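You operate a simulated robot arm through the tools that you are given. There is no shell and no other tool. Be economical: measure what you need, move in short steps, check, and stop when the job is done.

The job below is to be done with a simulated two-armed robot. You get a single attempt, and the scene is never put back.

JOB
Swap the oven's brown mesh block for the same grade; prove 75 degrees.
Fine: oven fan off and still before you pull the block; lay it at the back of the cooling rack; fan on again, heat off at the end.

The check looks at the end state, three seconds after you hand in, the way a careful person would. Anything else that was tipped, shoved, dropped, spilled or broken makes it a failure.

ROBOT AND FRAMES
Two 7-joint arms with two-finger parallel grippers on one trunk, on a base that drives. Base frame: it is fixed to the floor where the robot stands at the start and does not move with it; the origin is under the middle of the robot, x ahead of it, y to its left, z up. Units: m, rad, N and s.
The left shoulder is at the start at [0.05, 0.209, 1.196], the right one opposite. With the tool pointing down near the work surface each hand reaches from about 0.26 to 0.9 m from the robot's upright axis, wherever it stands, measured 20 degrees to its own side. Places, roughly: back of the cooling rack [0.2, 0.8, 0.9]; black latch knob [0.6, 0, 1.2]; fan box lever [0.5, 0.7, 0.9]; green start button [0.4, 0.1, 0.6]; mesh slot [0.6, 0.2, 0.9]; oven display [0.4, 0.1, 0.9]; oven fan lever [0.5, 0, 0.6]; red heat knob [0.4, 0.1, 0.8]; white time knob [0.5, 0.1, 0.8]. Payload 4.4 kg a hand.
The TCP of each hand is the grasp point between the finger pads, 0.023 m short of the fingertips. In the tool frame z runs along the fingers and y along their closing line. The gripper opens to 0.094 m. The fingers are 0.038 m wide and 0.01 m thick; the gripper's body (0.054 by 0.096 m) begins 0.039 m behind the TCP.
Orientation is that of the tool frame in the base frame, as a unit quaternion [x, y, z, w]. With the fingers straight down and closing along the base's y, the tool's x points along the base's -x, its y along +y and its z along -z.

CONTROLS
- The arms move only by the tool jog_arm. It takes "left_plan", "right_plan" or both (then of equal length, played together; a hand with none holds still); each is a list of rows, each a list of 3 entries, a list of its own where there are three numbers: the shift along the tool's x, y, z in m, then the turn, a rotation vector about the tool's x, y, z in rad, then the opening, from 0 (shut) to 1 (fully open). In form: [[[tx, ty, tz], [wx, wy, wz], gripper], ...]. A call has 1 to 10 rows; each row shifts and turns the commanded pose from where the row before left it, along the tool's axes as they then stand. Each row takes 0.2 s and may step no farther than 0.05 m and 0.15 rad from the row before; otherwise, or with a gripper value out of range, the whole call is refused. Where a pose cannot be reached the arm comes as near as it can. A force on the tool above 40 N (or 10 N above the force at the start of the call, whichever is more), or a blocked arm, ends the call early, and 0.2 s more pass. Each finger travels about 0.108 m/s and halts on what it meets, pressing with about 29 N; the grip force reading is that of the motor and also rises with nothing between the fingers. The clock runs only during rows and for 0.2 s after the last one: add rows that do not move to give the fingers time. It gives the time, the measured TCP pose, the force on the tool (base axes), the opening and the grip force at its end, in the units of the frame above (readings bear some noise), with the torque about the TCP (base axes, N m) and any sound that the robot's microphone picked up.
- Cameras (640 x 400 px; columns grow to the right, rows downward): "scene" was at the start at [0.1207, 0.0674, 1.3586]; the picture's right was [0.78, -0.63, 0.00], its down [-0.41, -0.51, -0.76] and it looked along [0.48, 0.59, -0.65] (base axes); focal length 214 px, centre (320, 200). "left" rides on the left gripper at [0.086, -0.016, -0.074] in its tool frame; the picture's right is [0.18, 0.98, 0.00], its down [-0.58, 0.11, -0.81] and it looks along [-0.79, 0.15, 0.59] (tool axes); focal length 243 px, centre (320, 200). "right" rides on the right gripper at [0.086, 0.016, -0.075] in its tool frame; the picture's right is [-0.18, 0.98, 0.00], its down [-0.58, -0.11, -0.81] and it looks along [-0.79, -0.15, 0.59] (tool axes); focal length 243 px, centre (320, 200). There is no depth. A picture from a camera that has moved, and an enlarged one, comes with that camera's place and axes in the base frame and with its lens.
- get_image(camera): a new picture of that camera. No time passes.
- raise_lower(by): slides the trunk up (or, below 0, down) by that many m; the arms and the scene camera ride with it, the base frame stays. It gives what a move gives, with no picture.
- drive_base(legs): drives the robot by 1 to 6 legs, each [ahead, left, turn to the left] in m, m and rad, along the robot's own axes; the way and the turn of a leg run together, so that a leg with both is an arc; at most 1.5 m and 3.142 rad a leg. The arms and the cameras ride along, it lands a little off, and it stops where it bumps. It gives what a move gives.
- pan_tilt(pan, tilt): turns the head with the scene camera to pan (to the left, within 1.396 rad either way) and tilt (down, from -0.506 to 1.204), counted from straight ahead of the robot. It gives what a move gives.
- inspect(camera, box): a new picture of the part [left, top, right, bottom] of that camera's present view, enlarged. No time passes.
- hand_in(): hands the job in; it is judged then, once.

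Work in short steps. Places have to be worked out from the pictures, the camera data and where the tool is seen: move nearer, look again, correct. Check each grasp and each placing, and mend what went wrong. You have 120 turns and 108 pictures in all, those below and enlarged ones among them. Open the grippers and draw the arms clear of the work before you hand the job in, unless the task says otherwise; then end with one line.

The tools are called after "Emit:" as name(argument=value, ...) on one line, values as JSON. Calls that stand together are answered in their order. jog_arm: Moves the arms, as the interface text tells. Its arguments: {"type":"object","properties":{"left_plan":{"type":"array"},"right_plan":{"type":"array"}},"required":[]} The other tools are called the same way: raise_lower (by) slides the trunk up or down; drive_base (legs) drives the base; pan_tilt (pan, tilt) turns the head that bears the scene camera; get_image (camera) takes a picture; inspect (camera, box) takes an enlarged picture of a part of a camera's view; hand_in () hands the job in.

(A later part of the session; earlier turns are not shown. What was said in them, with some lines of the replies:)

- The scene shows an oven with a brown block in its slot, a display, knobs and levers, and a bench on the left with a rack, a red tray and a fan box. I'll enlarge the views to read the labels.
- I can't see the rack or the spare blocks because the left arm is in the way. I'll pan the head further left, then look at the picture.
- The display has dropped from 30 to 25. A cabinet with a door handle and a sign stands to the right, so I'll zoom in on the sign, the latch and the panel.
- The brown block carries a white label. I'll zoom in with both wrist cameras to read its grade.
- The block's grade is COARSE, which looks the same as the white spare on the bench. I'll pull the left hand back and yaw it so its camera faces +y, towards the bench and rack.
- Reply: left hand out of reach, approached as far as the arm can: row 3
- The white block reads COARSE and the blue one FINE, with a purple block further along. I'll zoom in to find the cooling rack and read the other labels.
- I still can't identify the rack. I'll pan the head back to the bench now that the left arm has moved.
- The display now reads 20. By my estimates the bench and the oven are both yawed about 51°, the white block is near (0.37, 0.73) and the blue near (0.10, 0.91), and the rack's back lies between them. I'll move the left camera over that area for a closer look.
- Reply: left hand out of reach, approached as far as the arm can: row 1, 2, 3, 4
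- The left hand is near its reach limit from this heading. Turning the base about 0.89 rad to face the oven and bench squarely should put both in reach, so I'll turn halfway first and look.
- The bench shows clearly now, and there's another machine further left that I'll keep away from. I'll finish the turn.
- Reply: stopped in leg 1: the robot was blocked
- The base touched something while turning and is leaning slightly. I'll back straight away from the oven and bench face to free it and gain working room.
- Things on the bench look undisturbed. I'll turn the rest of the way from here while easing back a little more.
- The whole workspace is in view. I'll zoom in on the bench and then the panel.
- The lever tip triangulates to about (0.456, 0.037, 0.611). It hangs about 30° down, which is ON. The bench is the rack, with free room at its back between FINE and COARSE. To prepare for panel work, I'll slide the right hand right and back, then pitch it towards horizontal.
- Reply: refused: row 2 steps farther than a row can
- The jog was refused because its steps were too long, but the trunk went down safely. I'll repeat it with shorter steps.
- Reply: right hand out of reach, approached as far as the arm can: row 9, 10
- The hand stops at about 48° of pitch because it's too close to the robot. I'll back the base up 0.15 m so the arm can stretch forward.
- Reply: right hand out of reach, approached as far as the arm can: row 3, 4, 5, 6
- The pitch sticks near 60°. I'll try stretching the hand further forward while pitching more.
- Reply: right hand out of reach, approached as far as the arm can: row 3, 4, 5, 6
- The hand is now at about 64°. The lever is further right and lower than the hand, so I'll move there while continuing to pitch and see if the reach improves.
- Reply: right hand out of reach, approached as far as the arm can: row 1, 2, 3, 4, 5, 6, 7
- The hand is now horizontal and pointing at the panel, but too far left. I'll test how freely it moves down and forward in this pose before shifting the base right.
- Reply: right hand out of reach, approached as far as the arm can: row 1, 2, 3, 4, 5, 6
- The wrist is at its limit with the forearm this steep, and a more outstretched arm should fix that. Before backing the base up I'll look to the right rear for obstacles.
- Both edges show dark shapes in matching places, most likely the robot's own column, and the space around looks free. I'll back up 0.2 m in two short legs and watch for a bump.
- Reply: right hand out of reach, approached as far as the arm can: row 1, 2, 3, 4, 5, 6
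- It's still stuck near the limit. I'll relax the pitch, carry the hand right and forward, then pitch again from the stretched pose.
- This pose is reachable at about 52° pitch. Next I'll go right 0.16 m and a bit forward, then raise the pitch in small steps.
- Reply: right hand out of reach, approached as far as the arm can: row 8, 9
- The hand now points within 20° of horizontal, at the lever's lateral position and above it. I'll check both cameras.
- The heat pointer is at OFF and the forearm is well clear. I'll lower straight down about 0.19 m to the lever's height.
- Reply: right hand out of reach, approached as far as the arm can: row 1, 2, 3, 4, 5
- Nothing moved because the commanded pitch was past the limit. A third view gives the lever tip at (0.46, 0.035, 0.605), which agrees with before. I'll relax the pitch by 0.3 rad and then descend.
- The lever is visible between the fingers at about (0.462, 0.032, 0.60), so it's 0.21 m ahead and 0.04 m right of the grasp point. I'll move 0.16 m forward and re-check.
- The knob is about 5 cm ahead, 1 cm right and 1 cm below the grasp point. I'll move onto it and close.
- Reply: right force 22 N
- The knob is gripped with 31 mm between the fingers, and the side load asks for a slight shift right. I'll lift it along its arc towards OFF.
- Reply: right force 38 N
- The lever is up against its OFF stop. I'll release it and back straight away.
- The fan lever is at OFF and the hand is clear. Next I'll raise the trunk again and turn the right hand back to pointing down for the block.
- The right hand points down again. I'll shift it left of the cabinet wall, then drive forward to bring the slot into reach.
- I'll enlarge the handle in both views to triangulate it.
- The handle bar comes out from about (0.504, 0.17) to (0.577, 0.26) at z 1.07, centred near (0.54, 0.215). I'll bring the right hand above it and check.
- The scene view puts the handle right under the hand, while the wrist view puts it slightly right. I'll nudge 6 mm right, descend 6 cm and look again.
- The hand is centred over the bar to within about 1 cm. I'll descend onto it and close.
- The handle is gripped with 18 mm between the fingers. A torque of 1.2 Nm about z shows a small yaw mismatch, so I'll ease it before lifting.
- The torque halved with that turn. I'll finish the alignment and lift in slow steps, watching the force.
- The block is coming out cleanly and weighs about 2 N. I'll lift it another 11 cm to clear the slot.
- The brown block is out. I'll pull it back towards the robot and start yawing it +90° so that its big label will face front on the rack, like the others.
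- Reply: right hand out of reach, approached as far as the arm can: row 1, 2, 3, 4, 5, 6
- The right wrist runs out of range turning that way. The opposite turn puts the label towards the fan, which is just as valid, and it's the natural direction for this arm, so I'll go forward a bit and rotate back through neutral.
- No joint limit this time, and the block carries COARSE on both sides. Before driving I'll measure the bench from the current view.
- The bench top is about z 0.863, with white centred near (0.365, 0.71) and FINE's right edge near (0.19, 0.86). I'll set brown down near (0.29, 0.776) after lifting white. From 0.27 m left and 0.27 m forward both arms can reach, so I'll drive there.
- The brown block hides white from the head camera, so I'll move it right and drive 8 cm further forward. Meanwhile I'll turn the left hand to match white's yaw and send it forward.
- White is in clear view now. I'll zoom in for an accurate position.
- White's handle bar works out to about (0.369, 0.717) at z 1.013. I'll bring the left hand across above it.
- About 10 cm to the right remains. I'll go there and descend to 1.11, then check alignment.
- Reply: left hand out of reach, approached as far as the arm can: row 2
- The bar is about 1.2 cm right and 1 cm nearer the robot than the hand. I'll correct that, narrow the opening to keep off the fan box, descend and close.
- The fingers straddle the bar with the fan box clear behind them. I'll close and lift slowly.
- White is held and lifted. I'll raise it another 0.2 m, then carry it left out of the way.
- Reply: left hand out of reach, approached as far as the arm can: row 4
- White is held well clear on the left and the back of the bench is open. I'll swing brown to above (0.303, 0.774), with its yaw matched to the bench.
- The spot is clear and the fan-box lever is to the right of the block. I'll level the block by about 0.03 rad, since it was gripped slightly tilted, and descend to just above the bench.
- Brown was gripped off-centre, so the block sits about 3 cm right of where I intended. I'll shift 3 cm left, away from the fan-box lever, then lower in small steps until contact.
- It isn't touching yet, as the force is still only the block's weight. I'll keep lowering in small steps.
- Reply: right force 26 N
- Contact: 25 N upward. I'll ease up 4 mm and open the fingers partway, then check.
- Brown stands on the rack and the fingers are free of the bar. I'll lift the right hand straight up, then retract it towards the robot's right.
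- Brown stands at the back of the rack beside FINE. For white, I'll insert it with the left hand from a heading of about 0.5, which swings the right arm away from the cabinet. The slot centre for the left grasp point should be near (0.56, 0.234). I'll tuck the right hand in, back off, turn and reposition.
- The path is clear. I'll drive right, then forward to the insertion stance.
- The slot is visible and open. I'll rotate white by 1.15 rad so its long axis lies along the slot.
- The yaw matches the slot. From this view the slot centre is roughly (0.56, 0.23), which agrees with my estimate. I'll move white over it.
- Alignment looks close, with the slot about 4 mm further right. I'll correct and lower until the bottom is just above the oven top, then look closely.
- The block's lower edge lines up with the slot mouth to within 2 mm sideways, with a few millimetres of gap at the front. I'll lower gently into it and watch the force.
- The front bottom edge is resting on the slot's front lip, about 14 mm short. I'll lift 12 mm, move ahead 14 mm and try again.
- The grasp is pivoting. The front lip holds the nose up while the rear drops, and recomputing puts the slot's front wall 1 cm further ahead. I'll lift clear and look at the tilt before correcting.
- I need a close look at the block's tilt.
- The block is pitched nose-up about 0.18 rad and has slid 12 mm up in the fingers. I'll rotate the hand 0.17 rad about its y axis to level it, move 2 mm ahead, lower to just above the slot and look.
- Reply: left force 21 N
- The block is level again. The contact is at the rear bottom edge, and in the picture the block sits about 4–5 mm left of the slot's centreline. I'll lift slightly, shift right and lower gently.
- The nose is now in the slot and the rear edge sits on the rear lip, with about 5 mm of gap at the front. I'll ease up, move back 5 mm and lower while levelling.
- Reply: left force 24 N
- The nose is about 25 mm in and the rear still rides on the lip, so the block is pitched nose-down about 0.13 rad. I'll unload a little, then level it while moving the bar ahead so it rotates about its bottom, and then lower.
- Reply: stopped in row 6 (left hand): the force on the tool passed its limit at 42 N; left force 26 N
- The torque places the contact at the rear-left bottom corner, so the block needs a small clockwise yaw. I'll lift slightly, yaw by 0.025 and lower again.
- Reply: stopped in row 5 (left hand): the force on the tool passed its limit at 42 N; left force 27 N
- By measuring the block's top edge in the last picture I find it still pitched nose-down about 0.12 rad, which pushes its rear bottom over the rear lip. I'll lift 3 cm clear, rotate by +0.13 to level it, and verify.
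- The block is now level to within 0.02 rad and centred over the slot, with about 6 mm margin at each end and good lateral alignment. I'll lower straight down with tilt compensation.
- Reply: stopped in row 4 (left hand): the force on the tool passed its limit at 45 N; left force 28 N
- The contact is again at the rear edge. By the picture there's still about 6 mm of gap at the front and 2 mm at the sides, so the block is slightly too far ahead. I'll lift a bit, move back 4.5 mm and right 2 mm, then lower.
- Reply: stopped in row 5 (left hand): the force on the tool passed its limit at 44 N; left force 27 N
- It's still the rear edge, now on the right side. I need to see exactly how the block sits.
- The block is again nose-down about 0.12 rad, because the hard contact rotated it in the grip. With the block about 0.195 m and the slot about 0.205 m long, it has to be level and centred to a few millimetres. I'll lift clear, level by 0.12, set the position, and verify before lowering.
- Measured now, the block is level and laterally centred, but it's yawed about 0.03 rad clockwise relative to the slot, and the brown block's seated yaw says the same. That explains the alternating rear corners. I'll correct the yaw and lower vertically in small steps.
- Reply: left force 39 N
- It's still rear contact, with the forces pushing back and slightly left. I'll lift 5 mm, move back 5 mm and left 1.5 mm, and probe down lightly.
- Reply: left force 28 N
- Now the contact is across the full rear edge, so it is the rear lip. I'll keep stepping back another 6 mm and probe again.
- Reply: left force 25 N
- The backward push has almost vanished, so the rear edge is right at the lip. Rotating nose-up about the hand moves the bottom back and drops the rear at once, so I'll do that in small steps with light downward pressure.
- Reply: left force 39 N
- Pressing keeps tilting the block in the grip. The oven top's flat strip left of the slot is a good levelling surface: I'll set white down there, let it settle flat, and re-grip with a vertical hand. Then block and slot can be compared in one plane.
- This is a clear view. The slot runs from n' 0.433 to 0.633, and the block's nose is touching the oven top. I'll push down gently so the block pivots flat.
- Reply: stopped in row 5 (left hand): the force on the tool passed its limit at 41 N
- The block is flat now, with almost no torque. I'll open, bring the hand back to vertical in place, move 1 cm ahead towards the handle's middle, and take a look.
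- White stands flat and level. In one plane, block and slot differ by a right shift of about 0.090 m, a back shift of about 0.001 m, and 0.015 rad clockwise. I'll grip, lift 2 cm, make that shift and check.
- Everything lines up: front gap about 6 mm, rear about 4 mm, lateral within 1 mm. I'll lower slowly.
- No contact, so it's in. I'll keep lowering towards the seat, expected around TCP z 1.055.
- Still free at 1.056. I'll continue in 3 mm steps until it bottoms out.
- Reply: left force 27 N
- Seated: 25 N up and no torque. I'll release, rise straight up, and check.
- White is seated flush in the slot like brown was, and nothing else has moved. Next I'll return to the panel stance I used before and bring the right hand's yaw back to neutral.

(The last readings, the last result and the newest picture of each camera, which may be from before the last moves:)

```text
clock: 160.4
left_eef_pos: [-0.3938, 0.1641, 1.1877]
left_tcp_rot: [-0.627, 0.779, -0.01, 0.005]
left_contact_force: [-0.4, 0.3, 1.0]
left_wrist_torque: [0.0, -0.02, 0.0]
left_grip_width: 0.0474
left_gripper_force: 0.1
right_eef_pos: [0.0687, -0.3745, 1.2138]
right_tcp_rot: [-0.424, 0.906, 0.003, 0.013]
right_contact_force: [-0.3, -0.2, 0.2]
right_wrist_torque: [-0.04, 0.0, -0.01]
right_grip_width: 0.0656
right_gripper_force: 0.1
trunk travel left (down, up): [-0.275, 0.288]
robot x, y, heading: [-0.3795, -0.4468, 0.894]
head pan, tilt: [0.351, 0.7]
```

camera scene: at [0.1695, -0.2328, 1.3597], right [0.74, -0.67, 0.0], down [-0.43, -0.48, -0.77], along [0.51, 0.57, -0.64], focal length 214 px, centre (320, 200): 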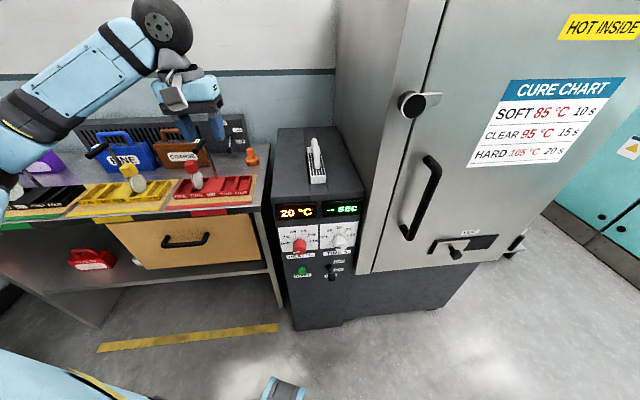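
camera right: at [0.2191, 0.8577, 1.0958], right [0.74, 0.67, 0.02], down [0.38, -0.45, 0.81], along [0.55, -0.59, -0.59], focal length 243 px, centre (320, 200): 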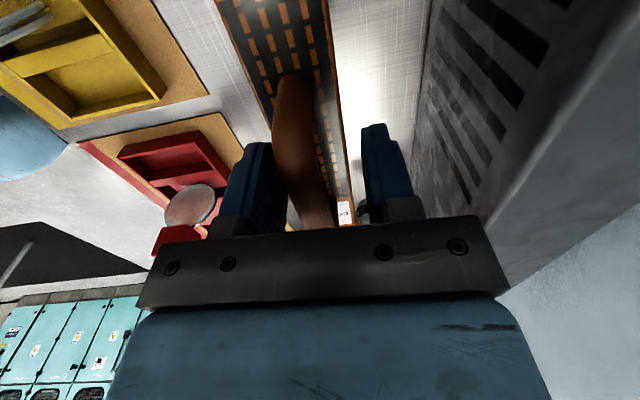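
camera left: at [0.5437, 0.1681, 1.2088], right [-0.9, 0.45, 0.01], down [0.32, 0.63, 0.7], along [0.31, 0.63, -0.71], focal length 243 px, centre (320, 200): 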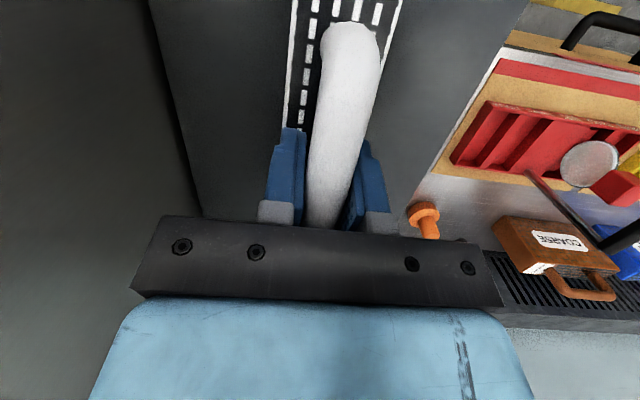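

Both arms are in order. I'll move the right hand to the pre-panel point from before, then pitch it with the mirrored sequence.

Emit:
jog_arm(right_plan=[[[-0.0386, -0.0084, 0], [0, 0, 0], 0.7], [[-0.0386, -0.0084, 0], [0, 0, 0], 0.7], [[-0.0386, -0.0084, 0], [0, 0, 0], 0.7], [[-0.0386, -0.0084, 0], [0, 0, 0], 0.7], [[-0.0386, -0.0084, 0], [0, 0, 0], 0.7], [[-0.0386, -0.0084, 0], [0, 0, 0], 0.7], [[-0.0386, -0.0084, 0], [0, 0, 0], 0.7], [[-0.0386, -0.0084, 0], [0, 0, 0], 0.7], [[0, 0, 0.04], [0, 0, 0], 0.7], [[0, 0, 0.04], [0, 0, 0], 0.7]])

Emit:
jog_arm(right_plan=[[[0, 0, 0.04], [0, -0.15, 0], 0.8], [[0, 0, 0.04], [0, -0.15, 0], 0.8], [[0, 0, 0.04], [0, -0.15, 0], 0.8], [[0, 0, 0.04], [0, -0.15, 0], 0.8], [[0, 0, 0.03], [0, -0.15, 0], 0.8], [[0, 0, 0.02], [0, -0.15, 0], 0.8], [[0, 0, 0], [0, 0, 0], 0.8]])

Emit:
raise_lower(by=-0.27)

```text
clock: 162.6
left_eef_pos: [-0.3933, 0.1652, 1.1893]
left_tcp_rot: [-0.627, 0.779, -0.01, 0.004]
left_contact_force: [-0.7, -0.1, 0.8]
left_wrist_torque: [0.0, -0.01, 0.0]
left_grip_width: 0.047
left_gripper_force: 0.1
right_eef_pos: [0.3201, -0.1804, 1.1398]
right_tcp_rot: [-0.423, 0.906, 0.004, 0.012]
right_contact_force: [-0.7, -0.1, -0.1]
right_wrist_torque: [0.0, -0.03, 0.0]
right_grip_width: 0.0661
right_gripper_force: 0.0
trunk travel left (down, up): [-0.275, 0.288]
robot x, y, heading: [-0.3736, -0.4432, 0.898]
head pan, tilt: [0.351, 0.7]
```

```text
clock: 164.2
left_eef_pos: [-0.3938, 0.1648, 1.1883]
left_tcp_rot: [-0.626, 0.779, -0.01, 0.004]
left_contact_force: [0.2, 0.0, -0.1]
left_wrist_torque: [0.02, -0.02, 0.02]
left_grip_width: 0.0472
left_gripper_force: 0.1
right_eef_pos: [0.3644, -0.1262, 0.9532]
right_tcp_rot: [-0.38, 0.81, 0.188, 0.405]
right_contact_force: [0.1, -0.5, 0.2]
right_wrist_torque: [0.01, 0.03, 0.01]
right_grip_width: 0.075
right_gripper_force: 0.0
trunk travel left (down, up): [-0.275, 0.288]
robot x, y, heading: [-0.3735, -0.4446, 0.897]
head pan, tilt: [0.351, 0.7]
```

```text
clock: 166.9
left_eef_pos: [-0.3929, 0.1643, 0.9184]
left_tcp_rot: [-0.627, 0.779, -0.01, 0.005]
left_contact_force: [0.2, 0.9, -0.5]
left_wrist_torque: [-0.01, 0.01, -0.01]
left_grip_width: 0.0473
left_gripper_force: 0.0
right_eef_pos: [0.3648, -0.1262, 0.6817]
right_tcp_rot: [-0.379, 0.811, 0.187, 0.405]
right_contact_force: [0.4, -0.2, 0.0]
right_wrist_torque: [0.01, 0.0, -0.03]
right_grip_width: 0.0752
right_gripper_force: 0.1
trunk travel left (down, up): [-0.005, 0.558]
robot x, y, heading: [-0.3751, -0.4485, 0.897]
head pan, tilt: [0.351, 0.7]
```

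The hand is in front of the raised lever. The earlier exit pose was (0.467, 0.031, 0.687), so I'll shift left 2.3 cm, go straight in and close on the knob.

Emit:
jog_arm(right_plan=[[[0, 0.023, 0], [0, 0, 0], 0.8], [[-0.029, 0, 0.0363], [0, 0, 0], 0.8], [[-0.029, 0, 0.0363], [0, 0, 0], 0.8], [[-0.029, 0, 0.0363], [0, 0, 0], 0.8], [[-0.029, 0, 0.0363], [0, 0, 0], 0.8], [[0, 0, 0], [0, 0, 0], 0.4], [[0, 0, 0], [0, 0, 0], 0.1], [[0, 0, 0], [0, 0, 0], 0.1]])

```text
clock: 168.8
left_eef_pos: [-0.3943, 0.1658, 0.9195]
left_tcp_rot: [-0.627, 0.779, -0.01, 0.004]
left_contact_force: [0.7, -0.3, 0.5]
left_wrist_torque: [0.01, 0.02, -0.01]
left_grip_width: 0.0469
left_gripper_force: 0.0
right_eef_pos: [0.4655, 0.03, 0.6875]
right_tcp_rot: [-0.38, 0.81, 0.188, 0.405]
right_contact_force: [-2.5, 4.9, -1.0]
right_wrist_torque: [0.15, 0.06, 0.02]
right_grip_width: 0.0304
right_gripper_force: 44.8
trunk travel left (down, up): [-0.005, 0.558]
robot x, y, heading: [-0.371, -0.4496, 0.895]
head pan, tilt: [0.351, 0.7]
```

The knob is gripped again at 30 mm. I'll swing it down its arc to ON.

Emit:
jog_arm(right_plan=[[[0.0164, 0, 0.0048], [0, 0, 0], 0.1], [[0.0164, 0, 0.0048], [0, 0, 0], 0.1], [[0.0164, 0, 0.0048], [0, 0, 0], 0.1], [[0.0092, 0, 0.0144], [0, 0, 0], 0.1], [[0.0092, 0, 0.0144], [0, 0, 0], 0.1], [[0.0085, 0, 0.013], [0, 0, 0], 0.1], [[0, 0, 0], [0, 0, 0], 0.1]])

```text
clock: 170.3
left_eef_pos: [-0.3964, 0.1628, 0.9214]
left_tcp_rot: [-0.627, 0.779, -0.01, 0.007]
left_contact_force: [0.0, 0.2, 0.5]
left_wrist_torque: [-0.01, 0.0, 0.01]
left_grip_width: 0.0471
left_gripper_force: 0.0
right_eef_pos: [0.4629, 0.0279, 0.5993]
right_tcp_rot: [-0.38, 0.81, 0.188, 0.407]
right_contact_force: [-16.8, -16.4, 25.8]
right_wrist_torque: [0.37, -0.2, 0.04]
right_grip_width: 0.0308
right_gripper_force: 44.9
trunk travel left (down, up): [-0.005, 0.558]
robot x, y, heading: [-0.3708, -0.446, 0.896]
head pan, tilt: [0.351, 0.7]
```

The lever is at the ON stop. I'll release, back out, and rise towards the heat knob's height, then start shifting left.

Emit:
jog_arm(right_plan=[[[0, 0, 0], [0, 0, 0], 0.5], [[0, 0, 0], [0, 0, 0], 0.8], [[0.024, 0, -0.032], [0, 0, 0], 0.8], [[0.024, 0, -0.032], [0, 0, 0], 0.8], [[0.024, 0, -0.032], [0, 0, 0], 0.8], [[-0.032, 0, -0.024], [0, 0, 0], 0.8], [[-0.032, 0, -0.024], [0, 0, 0], 0.8], [[-0.032, 0, -0.024], [0, 0, 0], 0.8], [[-0.032, 0, -0.024], [0, 0, 0], 0.8], [[-0.032, 0, -0.024], [0, 0, 0], 0.8]])

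Emit:
jog_arm(right_plan=[[[0, 0.035, 0], [0, -0.1, 0], 0.8], [[0, 0.035, 0], [0, -0.1, 0], 0.8], [[0, 0.035, 0], [0, 0, 0], 0.8], [[0, 0, 0], [0, -0.05, 0], 0.8], [[0, 0, 0], [0, 0, 0], 0.8]])

```text
clock: 172.6
left_eef_pos: [-0.3939, 0.1655, 0.9176]
left_tcp_rot: [-0.627, 0.779, -0.01, 0.005]
left_contact_force: [0.7, 0.7, -0.5]
left_wrist_torque: [0.0, -0.01, 0.01]
left_grip_width: 0.047
left_gripper_force: 0.1
right_eef_pos: [0.3883, -0.0621, 0.7949]
right_tcp_rot: [-0.38, 0.811, 0.187, 0.404]
right_contact_force: [-0.3, 0.1, -0.2]
right_wrist_torque: [-0.01, 0.02, 0.01]
right_grip_width: 0.0752
right_gripper_force: 0.1
trunk travel left (down, up): [-0.005, 0.558]
robot x, y, heading: [-0.3721, -0.4472, 0.901]
head pan, tilt: [0.351, 0.7]
```

```text
clock: 173.8
left_eef_pos: [-0.393, 0.1651, 0.9188]
left_tcp_rot: [-0.627, 0.779, -0.009, 0.005]
left_contact_force: [0.8, -0.9, 0.3]
left_wrist_torque: [0.02, -0.03, 0.0]
left_grip_width: 0.0469
left_gripper_force: 0.1
right_eef_pos: [0.3085, 0.0076, 0.7927]
right_tcp_rot: [-0.354, 0.754, 0.234, 0.502]
right_contact_force: [-0.4, 0.6, 0.6]
right_wrist_torque: [0.01, 0.01, 0.03]
right_grip_width: 0.0753
right_gripper_force: 0.0
trunk travel left (down, up): [-0.005, 0.558]
robot x, y, heading: [-0.3755, -0.4467, 0.895]
head pan, tilt: [0.351, 0.7]
```

The lever work is done, and the hand sits about 16 cm in front of the heat knob at its height, 23° below horizontal. I'll try for a bit more pitch and then look with the wrist camera.

Emit:
jog_arm(right_plan=[[[0, 0, 0], [0, -0.1, 0], 0.8], [[0, 0, 0], [0, -0.1, 0], 0.8], [[0, 0, 0], [0, 0, 0], 0.8]])

Emit:
get_image(camera="right")

```text
clock: 174.6
left_eef_pos: [-0.3938, 0.1644, 0.918]
left_tcp_rot: [-0.626, 0.78, -0.01, 0.005]
left_contact_force: [0.2, -0.4, -0.2]
left_wrist_torque: [0.0, -0.02, 0.01]
left_grip_width: 0.0471
left_gripper_force: 0.0
right_eef_pos: [0.2993, 0.0132, 0.794]
right_tcp_rot: [-0.355, 0.744, 0.243, 0.512]
right_contact_force: [-0.3, 0.1, 0.1]
right_wrist_torque: [-0.02, 0.03, 0.02]
right_grip_width: 0.0751
right_gripper_force: 0.1
right hand out of reach, approached as far as the arm can: row 1, 2
trunk travel left (down, up): [-0.005, 0.558]
robot x, y, heading: [-0.3731, -0.4485, 0.894]
head pan, tilt: [0.351, 0.7]
```

```text
6 pictures are left
camera right: at [0.2235, -0.0545, 0.7407], right [-0.72, 0.67, 0.17], down [-0.26, -0.49, 0.83], along [0.64, 0.56, 0.53], focal length 243 px, centre (320, 200)
```

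right: 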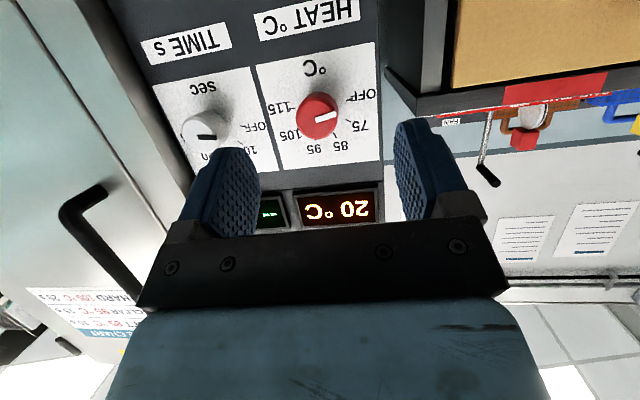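

The display is readable in this view. It shows 20, and the heat pointer is on OFF. The knob is confirmed near (0.412, 0.132, 0.801). I'll move in so the fingers straddle it, and close.

Emit:
jog_arm(right_plan=[[[-0.0144, -0.0031, 0.0328], [0, 0, 0], 0.8], [[-0.0144, -0.0031, 0.0328], [0, 0, 0], 0.8], [[-0.0144, -0.0031, 0.0328], [0, 0, 0], 0.8], [[-0.0144, -0.0031, 0.0328], [0, 0, 0], 0.8], [[0, 0, 0], [0, 0, 0], 0.6], [[0, 0, 0], [0, 0, 0], 0.4], [[0, 0, 0], [0, 0, 0], 0.2], [[0, 0, 0], [0, 0, 0], 0.2]])

```text
clock: 176.3
left_eef_pos: [-0.3931, 0.164, 0.9193]
left_tcp_rot: [-0.626, 0.779, -0.01, 0.005]
left_contact_force: [-1.0, -0.2, 0.0]
left_wrist_torque: [0.02, -0.01, 0.01]
left_grip_width: 0.0468
left_gripper_force: 0.0
right_eef_pos: [0.3999, 0.116, 0.8011]
right_tcp_rot: [-0.354, 0.745, 0.242, 0.512]
right_contact_force: [13.7, -3.5, 3.0]
right_wrist_torque: [-0.03, -0.02, 1.03]
right_grip_width: 0.0431
right_gripper_force: 45.2
trunk travel left (down, up): [-0.005, 0.558]
robot x, y, heading: [-0.3748, -0.4445, 0.899]
head pan, tilt: [0.351, 0.7]
```

The knob is gripped at 43 mm. I'll centre it by 3 mm and turn it clockwise about 0.65 rad around the panel's axis, from OFF to 75.

Emit:
jog_arm(right_plan=[[[0, -0.003, 0], [0, 0, 0], 0.2], [[0, 0, 0], [-0.0465, 0, 0.1214], 0.2], [[0, 0, 0], [-0.0465, 0, 0.1214], 0.2], [[0, 0, 0], [-0.0465, 0, 0.1214], 0.2], [[0, 0, 0], [-0.0465, 0, 0.1214], 0.2], [[0, 0, 0], [-0.0465, 0, 0.1214], 0.2], [[0, 0, 0], [0, 0, 0], 0.2]])

```text
clock: 177.9
left_eef_pos: [-0.3931, 0.1654, 0.9188]
left_tcp_rot: [-0.627, 0.779, -0.01, 0.004]
left_contact_force: [-0.6, -0.4, 0.0]
left_wrist_torque: [-0.01, 0.03, -0.01]
left_grip_width: 0.0467
left_gripper_force: 0.0
right_eef_pos: [0.3999, 0.115, 0.7998]
right_tcp_rot: [-0.173, 0.783, 0.468, 0.372]
right_contact_force: [9.1, 8.5, 3.2]
right_wrist_torque: [0.8, -0.53, 0.89]
right_grip_width: 0.0429
right_gripper_force: 45.3
trunk travel left (down, up): [-0.005, 0.558]
robot x, y, heading: [-0.3724, -0.4415, 0.894]
head pan, tilt: [0.351, 0.7]
```

The turn completed without slip. I'll keep holding the knob, aim the head at the panel, wait a couple of seconds and read the display and pointer.

Emit:
pan_tilt(pan=-0.1, tilt=0.5)

Emit:
jog_arm(right_plan=[[[0, 0, 0], [0, 0, 0], 0.2], [[0, 0, 0], [0, 0, 0], 0.2], [[0, 0, 0], [0, 0, 0], 0.2], [[0, 0, 0], [0, 0, 0], 0.2], [[0, 0, 0], [0, 0, 0], 0.2], [[0, 0, 0], [0, 0, 0], 0.2], [[0, 0, 0], [0, 0, 0], 0.2], [[0, 0, 0], [0, 0, 0], 0.2], [[0, 0, 0], [0, 0, 0], 0.2], [[0, 0, 0], [0, 0, 0], 0.2]])

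Emit:
inspect(camera="scene", box=[310, 90, 450, 230])

```text
clock: 178.8
left_eef_pos: [-0.393, 0.1659, 0.9174]
left_tcp_rot: [-0.627, 0.779, -0.01, 0.003]
left_contact_force: [-1.1, 0.1, -0.4]
left_wrist_torque: [0.01, 0.04, 0.01]
left_grip_width: 0.0472
left_gripper_force: 0.1
right_eef_pos: [0.3996, 0.1149, 0.8007]
right_tcp_rot: [-0.173, 0.783, 0.467, 0.372]
right_contact_force: [7.9, 9.4, 3.2]
right_wrist_torque: [0.64, -0.43, 0.91]
right_grip_width: 0.0428
right_gripper_force: 45.0
trunk travel left (down, up): [-0.005, 0.558]
robot x, y, heading: [-0.3728, -0.4449, 0.895]
head pan, tilt: [-0.099, 0.499]
```

```text
clock: 181.1
left_eef_pos: [-0.3938, 0.1645, 0.9185]
left_tcp_rot: [-0.626, 0.78, -0.01, 0.003]
left_contact_force: [0.5, 0.0, -0.3]
left_wrist_torque: [-0.01, 0.03, 0.01]
left_grip_width: 0.0471
left_gripper_force: 0.1
right_eef_pos: [0.4005, 0.1152, 0.7998]
right_tcp_rot: [-0.173, 0.783, 0.467, 0.372]
right_contact_force: [5.8, 10.0, 1.2]
right_wrist_torque: [0.62, -0.44, 0.92]
right_grip_width: 0.0426
right_gripper_force: 45.1
trunk travel left (down, up): [-0.005, 0.558]
robot x, y, heading: [-0.3746, -0.4481, 0.892]
head pan, tilt: [-0.099, 0.499]
```

```text
2.86 times, centred on (380, 160) of scene
camera zoom: at [-0.2682, -0.3266, 1.1072], right [0.71, -0.7, 0.0], down [-0.33, -0.34, -0.88], along [0.61, 0.63, -0.48], focal length 613 px, centre (149, 314)
```

zoom: 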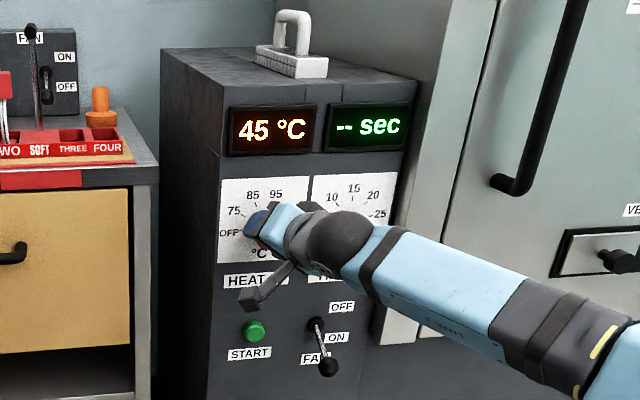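

The fan lever reads ON, the white block is in place, and the oven has climbed to 45. I'll hold for about 9 more seconds so it can settle at the setpoint.

Emit:
jog_arm(right_plan=[[[0, 0, 0], [0, 0, 0], 0.2], [[0, 0, 0], [0, 0, 0], 0.2], [[0, 0, 0], [0, 0, 0], 0.2], [[0, 0, 0], [0, 0, 0], 0.2], [[0, 0, 0], [0, 0, 0], 0.2], [[0, 0, 0], [0, 0, 0], 0.2], [[0, 0, 0], [0, 0, 0], 0.2], [[0, 0, 0], [0, 0, 0], 0.2], [[0, 0, 0], [0, 0, 0], 0.2], [[0, 0, 0], [0, 0, 0], 0.2]])

Emit:
jog_arm(right_plan=[[[0, 0, 0], [0, 0, 0], 0.2], [[0, 0, 0], [0, 0, 0], 0.2], [[0, 0, 0], [0, 0, 0], 0.2], [[0, 0, 0], [0, 0, 0], 0.2], [[0, 0, 0], [0, 0, 0], 0.2], [[0, 0, 0], [0, 0, 0], 0.2], [[0, 0, 0], [0, 0, 0], 0.2], [[0, 0, 0], [0, 0, 0], 0.2], [[0, 0, 0], [0, 0, 0], 0.2], [[0, 0, 0], [0, 0, 0], 0.2]])

Emit:
jog_arm(right_plan=[[[0, 0, 0], [0, 0, 0], 0.2], [[0, 0, 0], [0, 0, 0], 0.2], [[0, 0, 0], [0, 0, 0], 0.2], [[0, 0, 0], [0, 0, 0], 0.2], [[0, 0, 0], [0, 0, 0], 0.2], [[0, 0, 0], [0, 0, 0], 0.2], [[0, 0, 0], [0, 0, 0], 0.2], [[0, 0, 0], [0, 0, 0], 0.2], [[0, 0, 0], [0, 0, 0], 0.2], [[0, 0, 0], [0, 0, 0], 0.2]])

Emit:
jog_arm(right_plan=[[[0, 0, 0], [0, 0, 0], 0.2], [[0, 0, 0], [0, 0, 0], 0.2], [[0, 0, 0], [0, 0, 0], 0.2], [[0, 0, 0], [0, 0, 0], 0.2], [[0, 0, 0], [0, 0, 0], 0.2], [[0, 0, 0], [0, 0, 0], 0.2], [[0, 0, 0], [0, 0, 0], 0.2], [[0, 0, 0], [0, 0, 0], 0.2], [[0, 0, 0], [0, 0, 0], 0.2], [[0, 0, 0], [0, 0, 0], 0.2]])

Emit:
inspect(camera="scene", box=[310, 90, 450, 230])

```text
clock: 183.2
left_eef_pos: [-0.3935, 0.1644, 0.9186]
left_tcp_rot: [-0.626, 0.779, -0.01, 0.005]
left_contact_force: [-0.6, 0.4, 0.7]
left_wrist_torque: [0.03, 0.0, -0.01]
left_grip_width: 0.0468
left_gripper_force: 0.1
right_eef_pos: [0.3997, 0.1153, 0.801]
right_tcp_rot: [-0.173, 0.783, 0.468, 0.372]
right_contact_force: [3.3, 8.2, 1.2]
right_wrist_torque: [0.6, -0.39, 0.92]
right_grip_width: 0.0424
right_gripper_force: 44.5
trunk travel left (down, up): [-0.005, 0.558]
robot x, y, heading: [-0.3752, -0.4475, 0.89]
head pan, tilt: [-0.099, 0.499]
```

```text
clock: 185.4
left_eef_pos: [-0.3939, 0.1651, 0.9176]
left_tcp_rot: [-0.626, 0.78, -0.01, 0.004]
left_contact_force: [-0.6, 0.2, -0.1]
left_wrist_torque: [-0.01, 0.0, 0.01]
left_grip_width: 0.0466
left_gripper_force: 0.2
right_eef_pos: [0.4001, 0.1145, 0.8006]
right_tcp_rot: [-0.172, 0.783, 0.467, 0.372]
right_contact_force: [0.6, 7.8, 0.5]
right_wrist_torque: [0.6, -0.39, 0.89]
right_grip_width: 0.0425
right_gripper_force: 45.5
trunk travel left (down, up): [-0.005, 0.558]
robot x, y, heading: [-0.375, -0.4484, 0.895]
head pan, tilt: [-0.099, 0.499]
```

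```text
clock: 187.7
left_eef_pos: [-0.3941, 0.1658, 0.9173]
left_tcp_rot: [-0.627, 0.779, -0.01, 0.004]
left_contact_force: [0.3, 0.2, -0.5]
left_wrist_torque: [0.01, -0.01, -0.02]
left_grip_width: 0.047
left_gripper_force: 0.1
right_eef_pos: [0.4004, 0.1154, 0.8017]
right_tcp_rot: [-0.173, 0.783, 0.468, 0.372]
right_contact_force: [-1.6, 4.5, -0.5]
right_wrist_torque: [0.59, -0.37, 0.92]
right_grip_width: 0.0425
right_gripper_force: 45.5
trunk travel left (down, up): [-0.005, 0.558]
robot x, y, heading: [-0.3724, -0.4469, 0.896]
head pan, tilt: [-0.099, 0.499]
```

```text
clock: 189.8
left_eef_pos: [-0.3946, 0.1652, 0.9176]
left_tcp_rot: [-0.627, 0.779, -0.011, 0.004]
left_contact_force: [0.5, -0.2, -0.5]
left_wrist_torque: [0.0, 0.02, 0.04]
left_grip_width: 0.0469
left_gripper_force: 0.0
right_eef_pos: [0.3996, 0.1152, 0.8]
right_tcp_rot: [-0.173, 0.783, 0.467, 0.372]
right_contact_force: [-3.5, 4.0, -2.2]
right_wrist_torque: [0.57, -0.41, 0.9]
right_grip_width: 0.0424
right_gripper_force: 45.0
trunk travel left (down, up): [-0.005, 0.558]
robot x, y, heading: [-0.3759, -0.4462, 0.898]
head pan, tilt: [-0.099, 0.499]
```

```text
2.86 times, centred on (380, 160) of scene
camera zoom: at [-0.2683, -0.3268, 1.1072], right [0.71, -0.7, 0.0], down [-0.33, -0.34, -0.88], along [0.61, 0.63, -0.48], focal length 613 px, centre (149, 314)
```

zoom: 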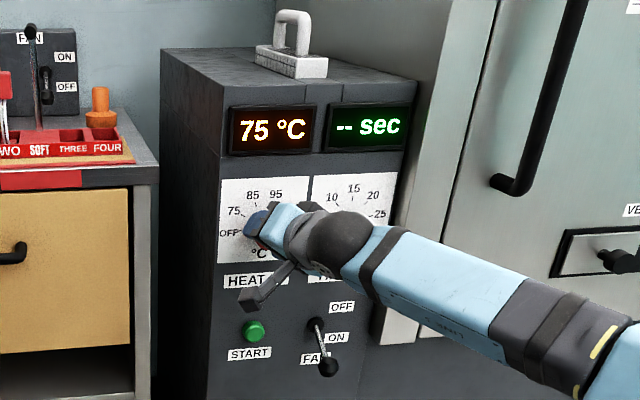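

The display shows 75 °C, steady, so 75 is proved. Now I'll turn the knob back counter-clockwise to OFF.

Emit:
jog_arm(right_plan=[[[0, 0, 0], [0.0465, 0, -0.1214], 0.2], [[0, 0, 0], [0.0465, 0, -0.1214], 0.2], [[0, 0, 0], [0.0465, 0, -0.1214], 0.2], [[0, 0, 0], [0.0465, 0, -0.1214], 0.2], [[0, 0, 0], [0.0465, 0, -0.1214], 0.2], [[0, 0, 0], [0.012, 0, -0.032], 0.2], [[0, 0, 0], [0, 0, 0], 0.2]])

```text
clock: 191.4
left_eef_pos: [-0.393, 0.1645, 0.9188]
left_tcp_rot: [-0.627, 0.779, -0.011, 0.005]
left_contact_force: [0.1, 0.0, 0.2]
left_wrist_torque: [-0.02, 0.0, -0.02]
left_grip_width: 0.047
left_gripper_force: 0.1
right_eef_pos: [0.399, 0.1156, 0.8023]
right_tcp_rot: [-0.364, 0.739, 0.23, 0.518]
right_contact_force: [-8.9, -1.7, -1.3]
right_wrist_torque: [0.63, 0.42, 1.37]
right_grip_width: 0.043
right_gripper_force: 44.9
trunk travel left (down, up): [-0.005, 0.558]
robot x, y, heading: [-0.3769, -0.444, 0.895]
head pan, tilt: [-0.099, 0.499]
```

I'll open fully, back straight out, and check the knob with the wrist camera.

Emit:
jog_arm(right_plan=[[[0, 0, 0], [0, 0, 0], 0.5], [[0, 0, 0], [0, 0, 0], 0.85], [[0, 0, 0], [0, 0, 0], 0.85], [[0.0143, 0, -0.0374], [0, 0, 0], 0.85], [[0.0143, 0, -0.0374], [0, 0, 0], 0.85], [[0.0143, 0, -0.0374], [0, 0, 0], 0.85], [[0.0143, 0, -0.0374], [0, 0, 0], 0.85], [[0, 0, 0], [0, 0, 0], 0.85]])

Emit:
inspect(camera="right", box=[130, 0, 430, 240])

```text
clock: 193.2
left_eef_pos: [-0.3945, 0.1653, 0.9189]
left_tcp_rot: [-0.626, 0.779, -0.01, 0.005]
left_contact_force: [0.6, 0.1, 0.1]
left_wrist_torque: [0.02, 0.0, -0.02]
left_grip_width: 0.0471
left_gripper_force: 0.0
right_eef_pos: [0.3, -0.0102, 0.8017]
right_tcp_rot: [-0.364, 0.739, 0.23, 0.518]
right_contact_force: [-0.1, -0.7, 0.9]
right_wrist_torque: [0.02, 0.01, 0.01]
right_grip_width: 0.0797
right_gripper_force: 0.1
trunk travel left (down, up): [-0.005, 0.558]
robot x, y, heading: [-0.3772, -0.445, 0.895]
head pan, tilt: [-0.099, 0.499]
```

```text
1.67 times, centred on (280, 120) of right
camera zoom: at [0.2259, -0.0793, 0.7479], right [-0.73, 0.68, 0.14], down [-0.28, -0.47, 0.84], along [0.63, 0.57, 0.53], focal length 404 px, centre (387, 333)
```

zoom: 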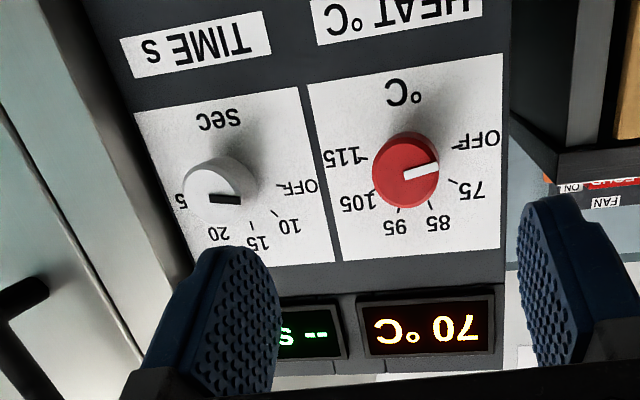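

The knob is back on OFF and the display is already falling, at 70. I'll raise the trunk and fold the right hand back, clear of the panel, then back the base away slightly.

Emit:
drive_base(legs=[[-0.08, 0, 0]])

Emit:
raise_lower(by=0.27)

Emit:
jog_arm(right_plan=[[[0, 0, -0.02], [0, 0.15, 0], 1], [[0, 0, -0.03], [0, 0.15, 0], 1], [[0, 0, -0.03], [0, 0.15, 0], 1], [[0, 0, -0.03], [0, 0.15, 0], 1], [[0, 0, -0.03], [0, 0.15, 0], 1], [[0, 0, -0.03], [0, 0.15, 0], 1]], left_plan=[[[0, 0, 0], [0, 0, 0], 1], [[0, 0, 0], [0, 0, 0], 1], [[0, 0, 0], [0, 0, 0], 1], [[0, 0, 0], [0, 0, 0], 1], [[0, 0, 0], [0, 0, 0], 1], [[0, 0, 0], [0, 0, 0], 1]])

Emit:
get_image(camera="scene")

```text
clock: 194.3
left_eef_pos: [-0.4438, 0.102, 0.9184]
left_tcp_rot: [-0.627, 0.779, -0.009, 0.004]
left_contact_force: [-0.6, -0.6, -0.3]
left_wrist_torque: [0.03, 0.02, -0.02]
left_grip_width: 0.0471
left_gripper_force: 0.1
right_eef_pos: [0.2505, -0.0712, 0.8025]
right_tcp_rot: [-0.363, 0.739, 0.229, 0.518]
right_contact_force: [-0.1, 0.0, 0.7]
right_wrist_torque: [0.03, 0.03, -0.01]
right_grip_width: 0.0798
right_gripper_force: 0.1
trunk travel left (down, up): [-0.005, 0.558]
robot x, y, heading: [-0.4218, -0.505, 0.896]
head pan, tilt: [-0.099, 0.499]
```

```text
clock: 197.1
left_eef_pos: [-0.4435, 0.1032, 1.1891]
left_tcp_rot: [-0.627, 0.779, -0.009, 0.005]
left_contact_force: [-0.2, 0.9, -0.6]
left_wrist_torque: [0.01, -0.02, 0.03]
left_grip_width: 0.0471
left_gripper_force: 0.1
right_eef_pos: [0.2494, -0.0706, 1.0717]
right_tcp_rot: [-0.363, 0.74, 0.229, 0.518]
right_contact_force: [-0.1, -0.3, -0.2]
right_wrist_torque: [0.01, 0.0, 0.03]
right_grip_width: 0.0799
right_gripper_force: 0.1
trunk travel left (down, up): [-0.275, 0.288]
robot x, y, heading: [-0.4271, -0.5085, 0.895]
head pan, tilt: [-0.099, 0.499]
```

```text
clock: 198.5
left_eef_pos: [-0.4445, 0.1027, 1.1881]
left_tcp_rot: [-0.628, 0.778, -0.01, 0.005]
left_contact_force: [0.9, -1.0, -0.4]
left_wrist_torque: [0.01, -0.03, -0.03]
left_grip_width: 0.0937
left_gripper_force: 0.0
right_eef_pos: [0.1721, -0.1617, 1.1875]
right_tcp_rot: [-0.428, 0.891, 0.049, 0.144]
right_contact_force: [-0.2, 0.3, 0.5]
right_wrist_torque: [0.01, -0.01, -0.02]
right_grip_width: 0.094
right_gripper_force: 0.1
trunk travel left (down, up): [-0.275, 0.288]
robot x, y, heading: [-0.4245, -0.5069, 0.896]
head pan, tilt: [-0.099, 0.499]
```

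```text
2 pictures are left
camera scene: at [-0.3186, -0.389, 1.3772], right [0.71, -0.7, 0.0], down [-0.33, -0.34, -0.88], along [0.61, 0.63, -0.48], focal length 214 px, centre (320, 200)
```

scene: 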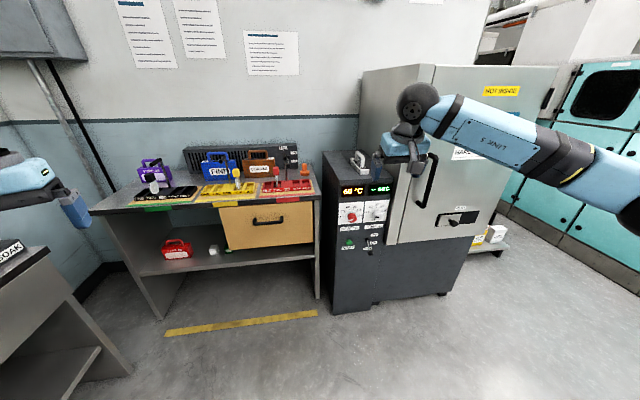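

One last close look at the oven and rack before handing in.

Emit:
inspect(camera="scene", box=[180, 130, 400, 270])

```text
2.86 times, centred on (290, 200) of scene
camera zoom: at [-0.3186, -0.389, 1.3772], right [0.71, -0.7, 0.0], down [-0.33, -0.34, -0.88], along [0.61, 0.63, -0.48], focal length 613 px, centre (406, 200)
```

zoom: 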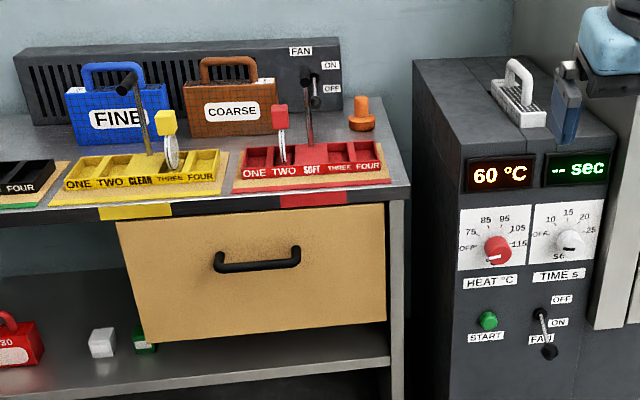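

The white COARSE block is in the slot and the brown block is at the back of the rack. The fan is ON, the heat is OFF with the display falling (60), and both arms are clear. I'm handing in.

Emit:
hand_in()

```text
The job is handed in.
```

I swapped the oven's brown COARSE mesh block for the white COARSE one and proved 75 °C on the oven display; the job is handed in. The fan was switched off before I pulled the old block, which now stands at the back of the cooling rack. The oven fan is back on, the heat is off, and both arms are clear. I took the bench in front of the fan box to be the cooling rack, since nothing there is labelled as one.
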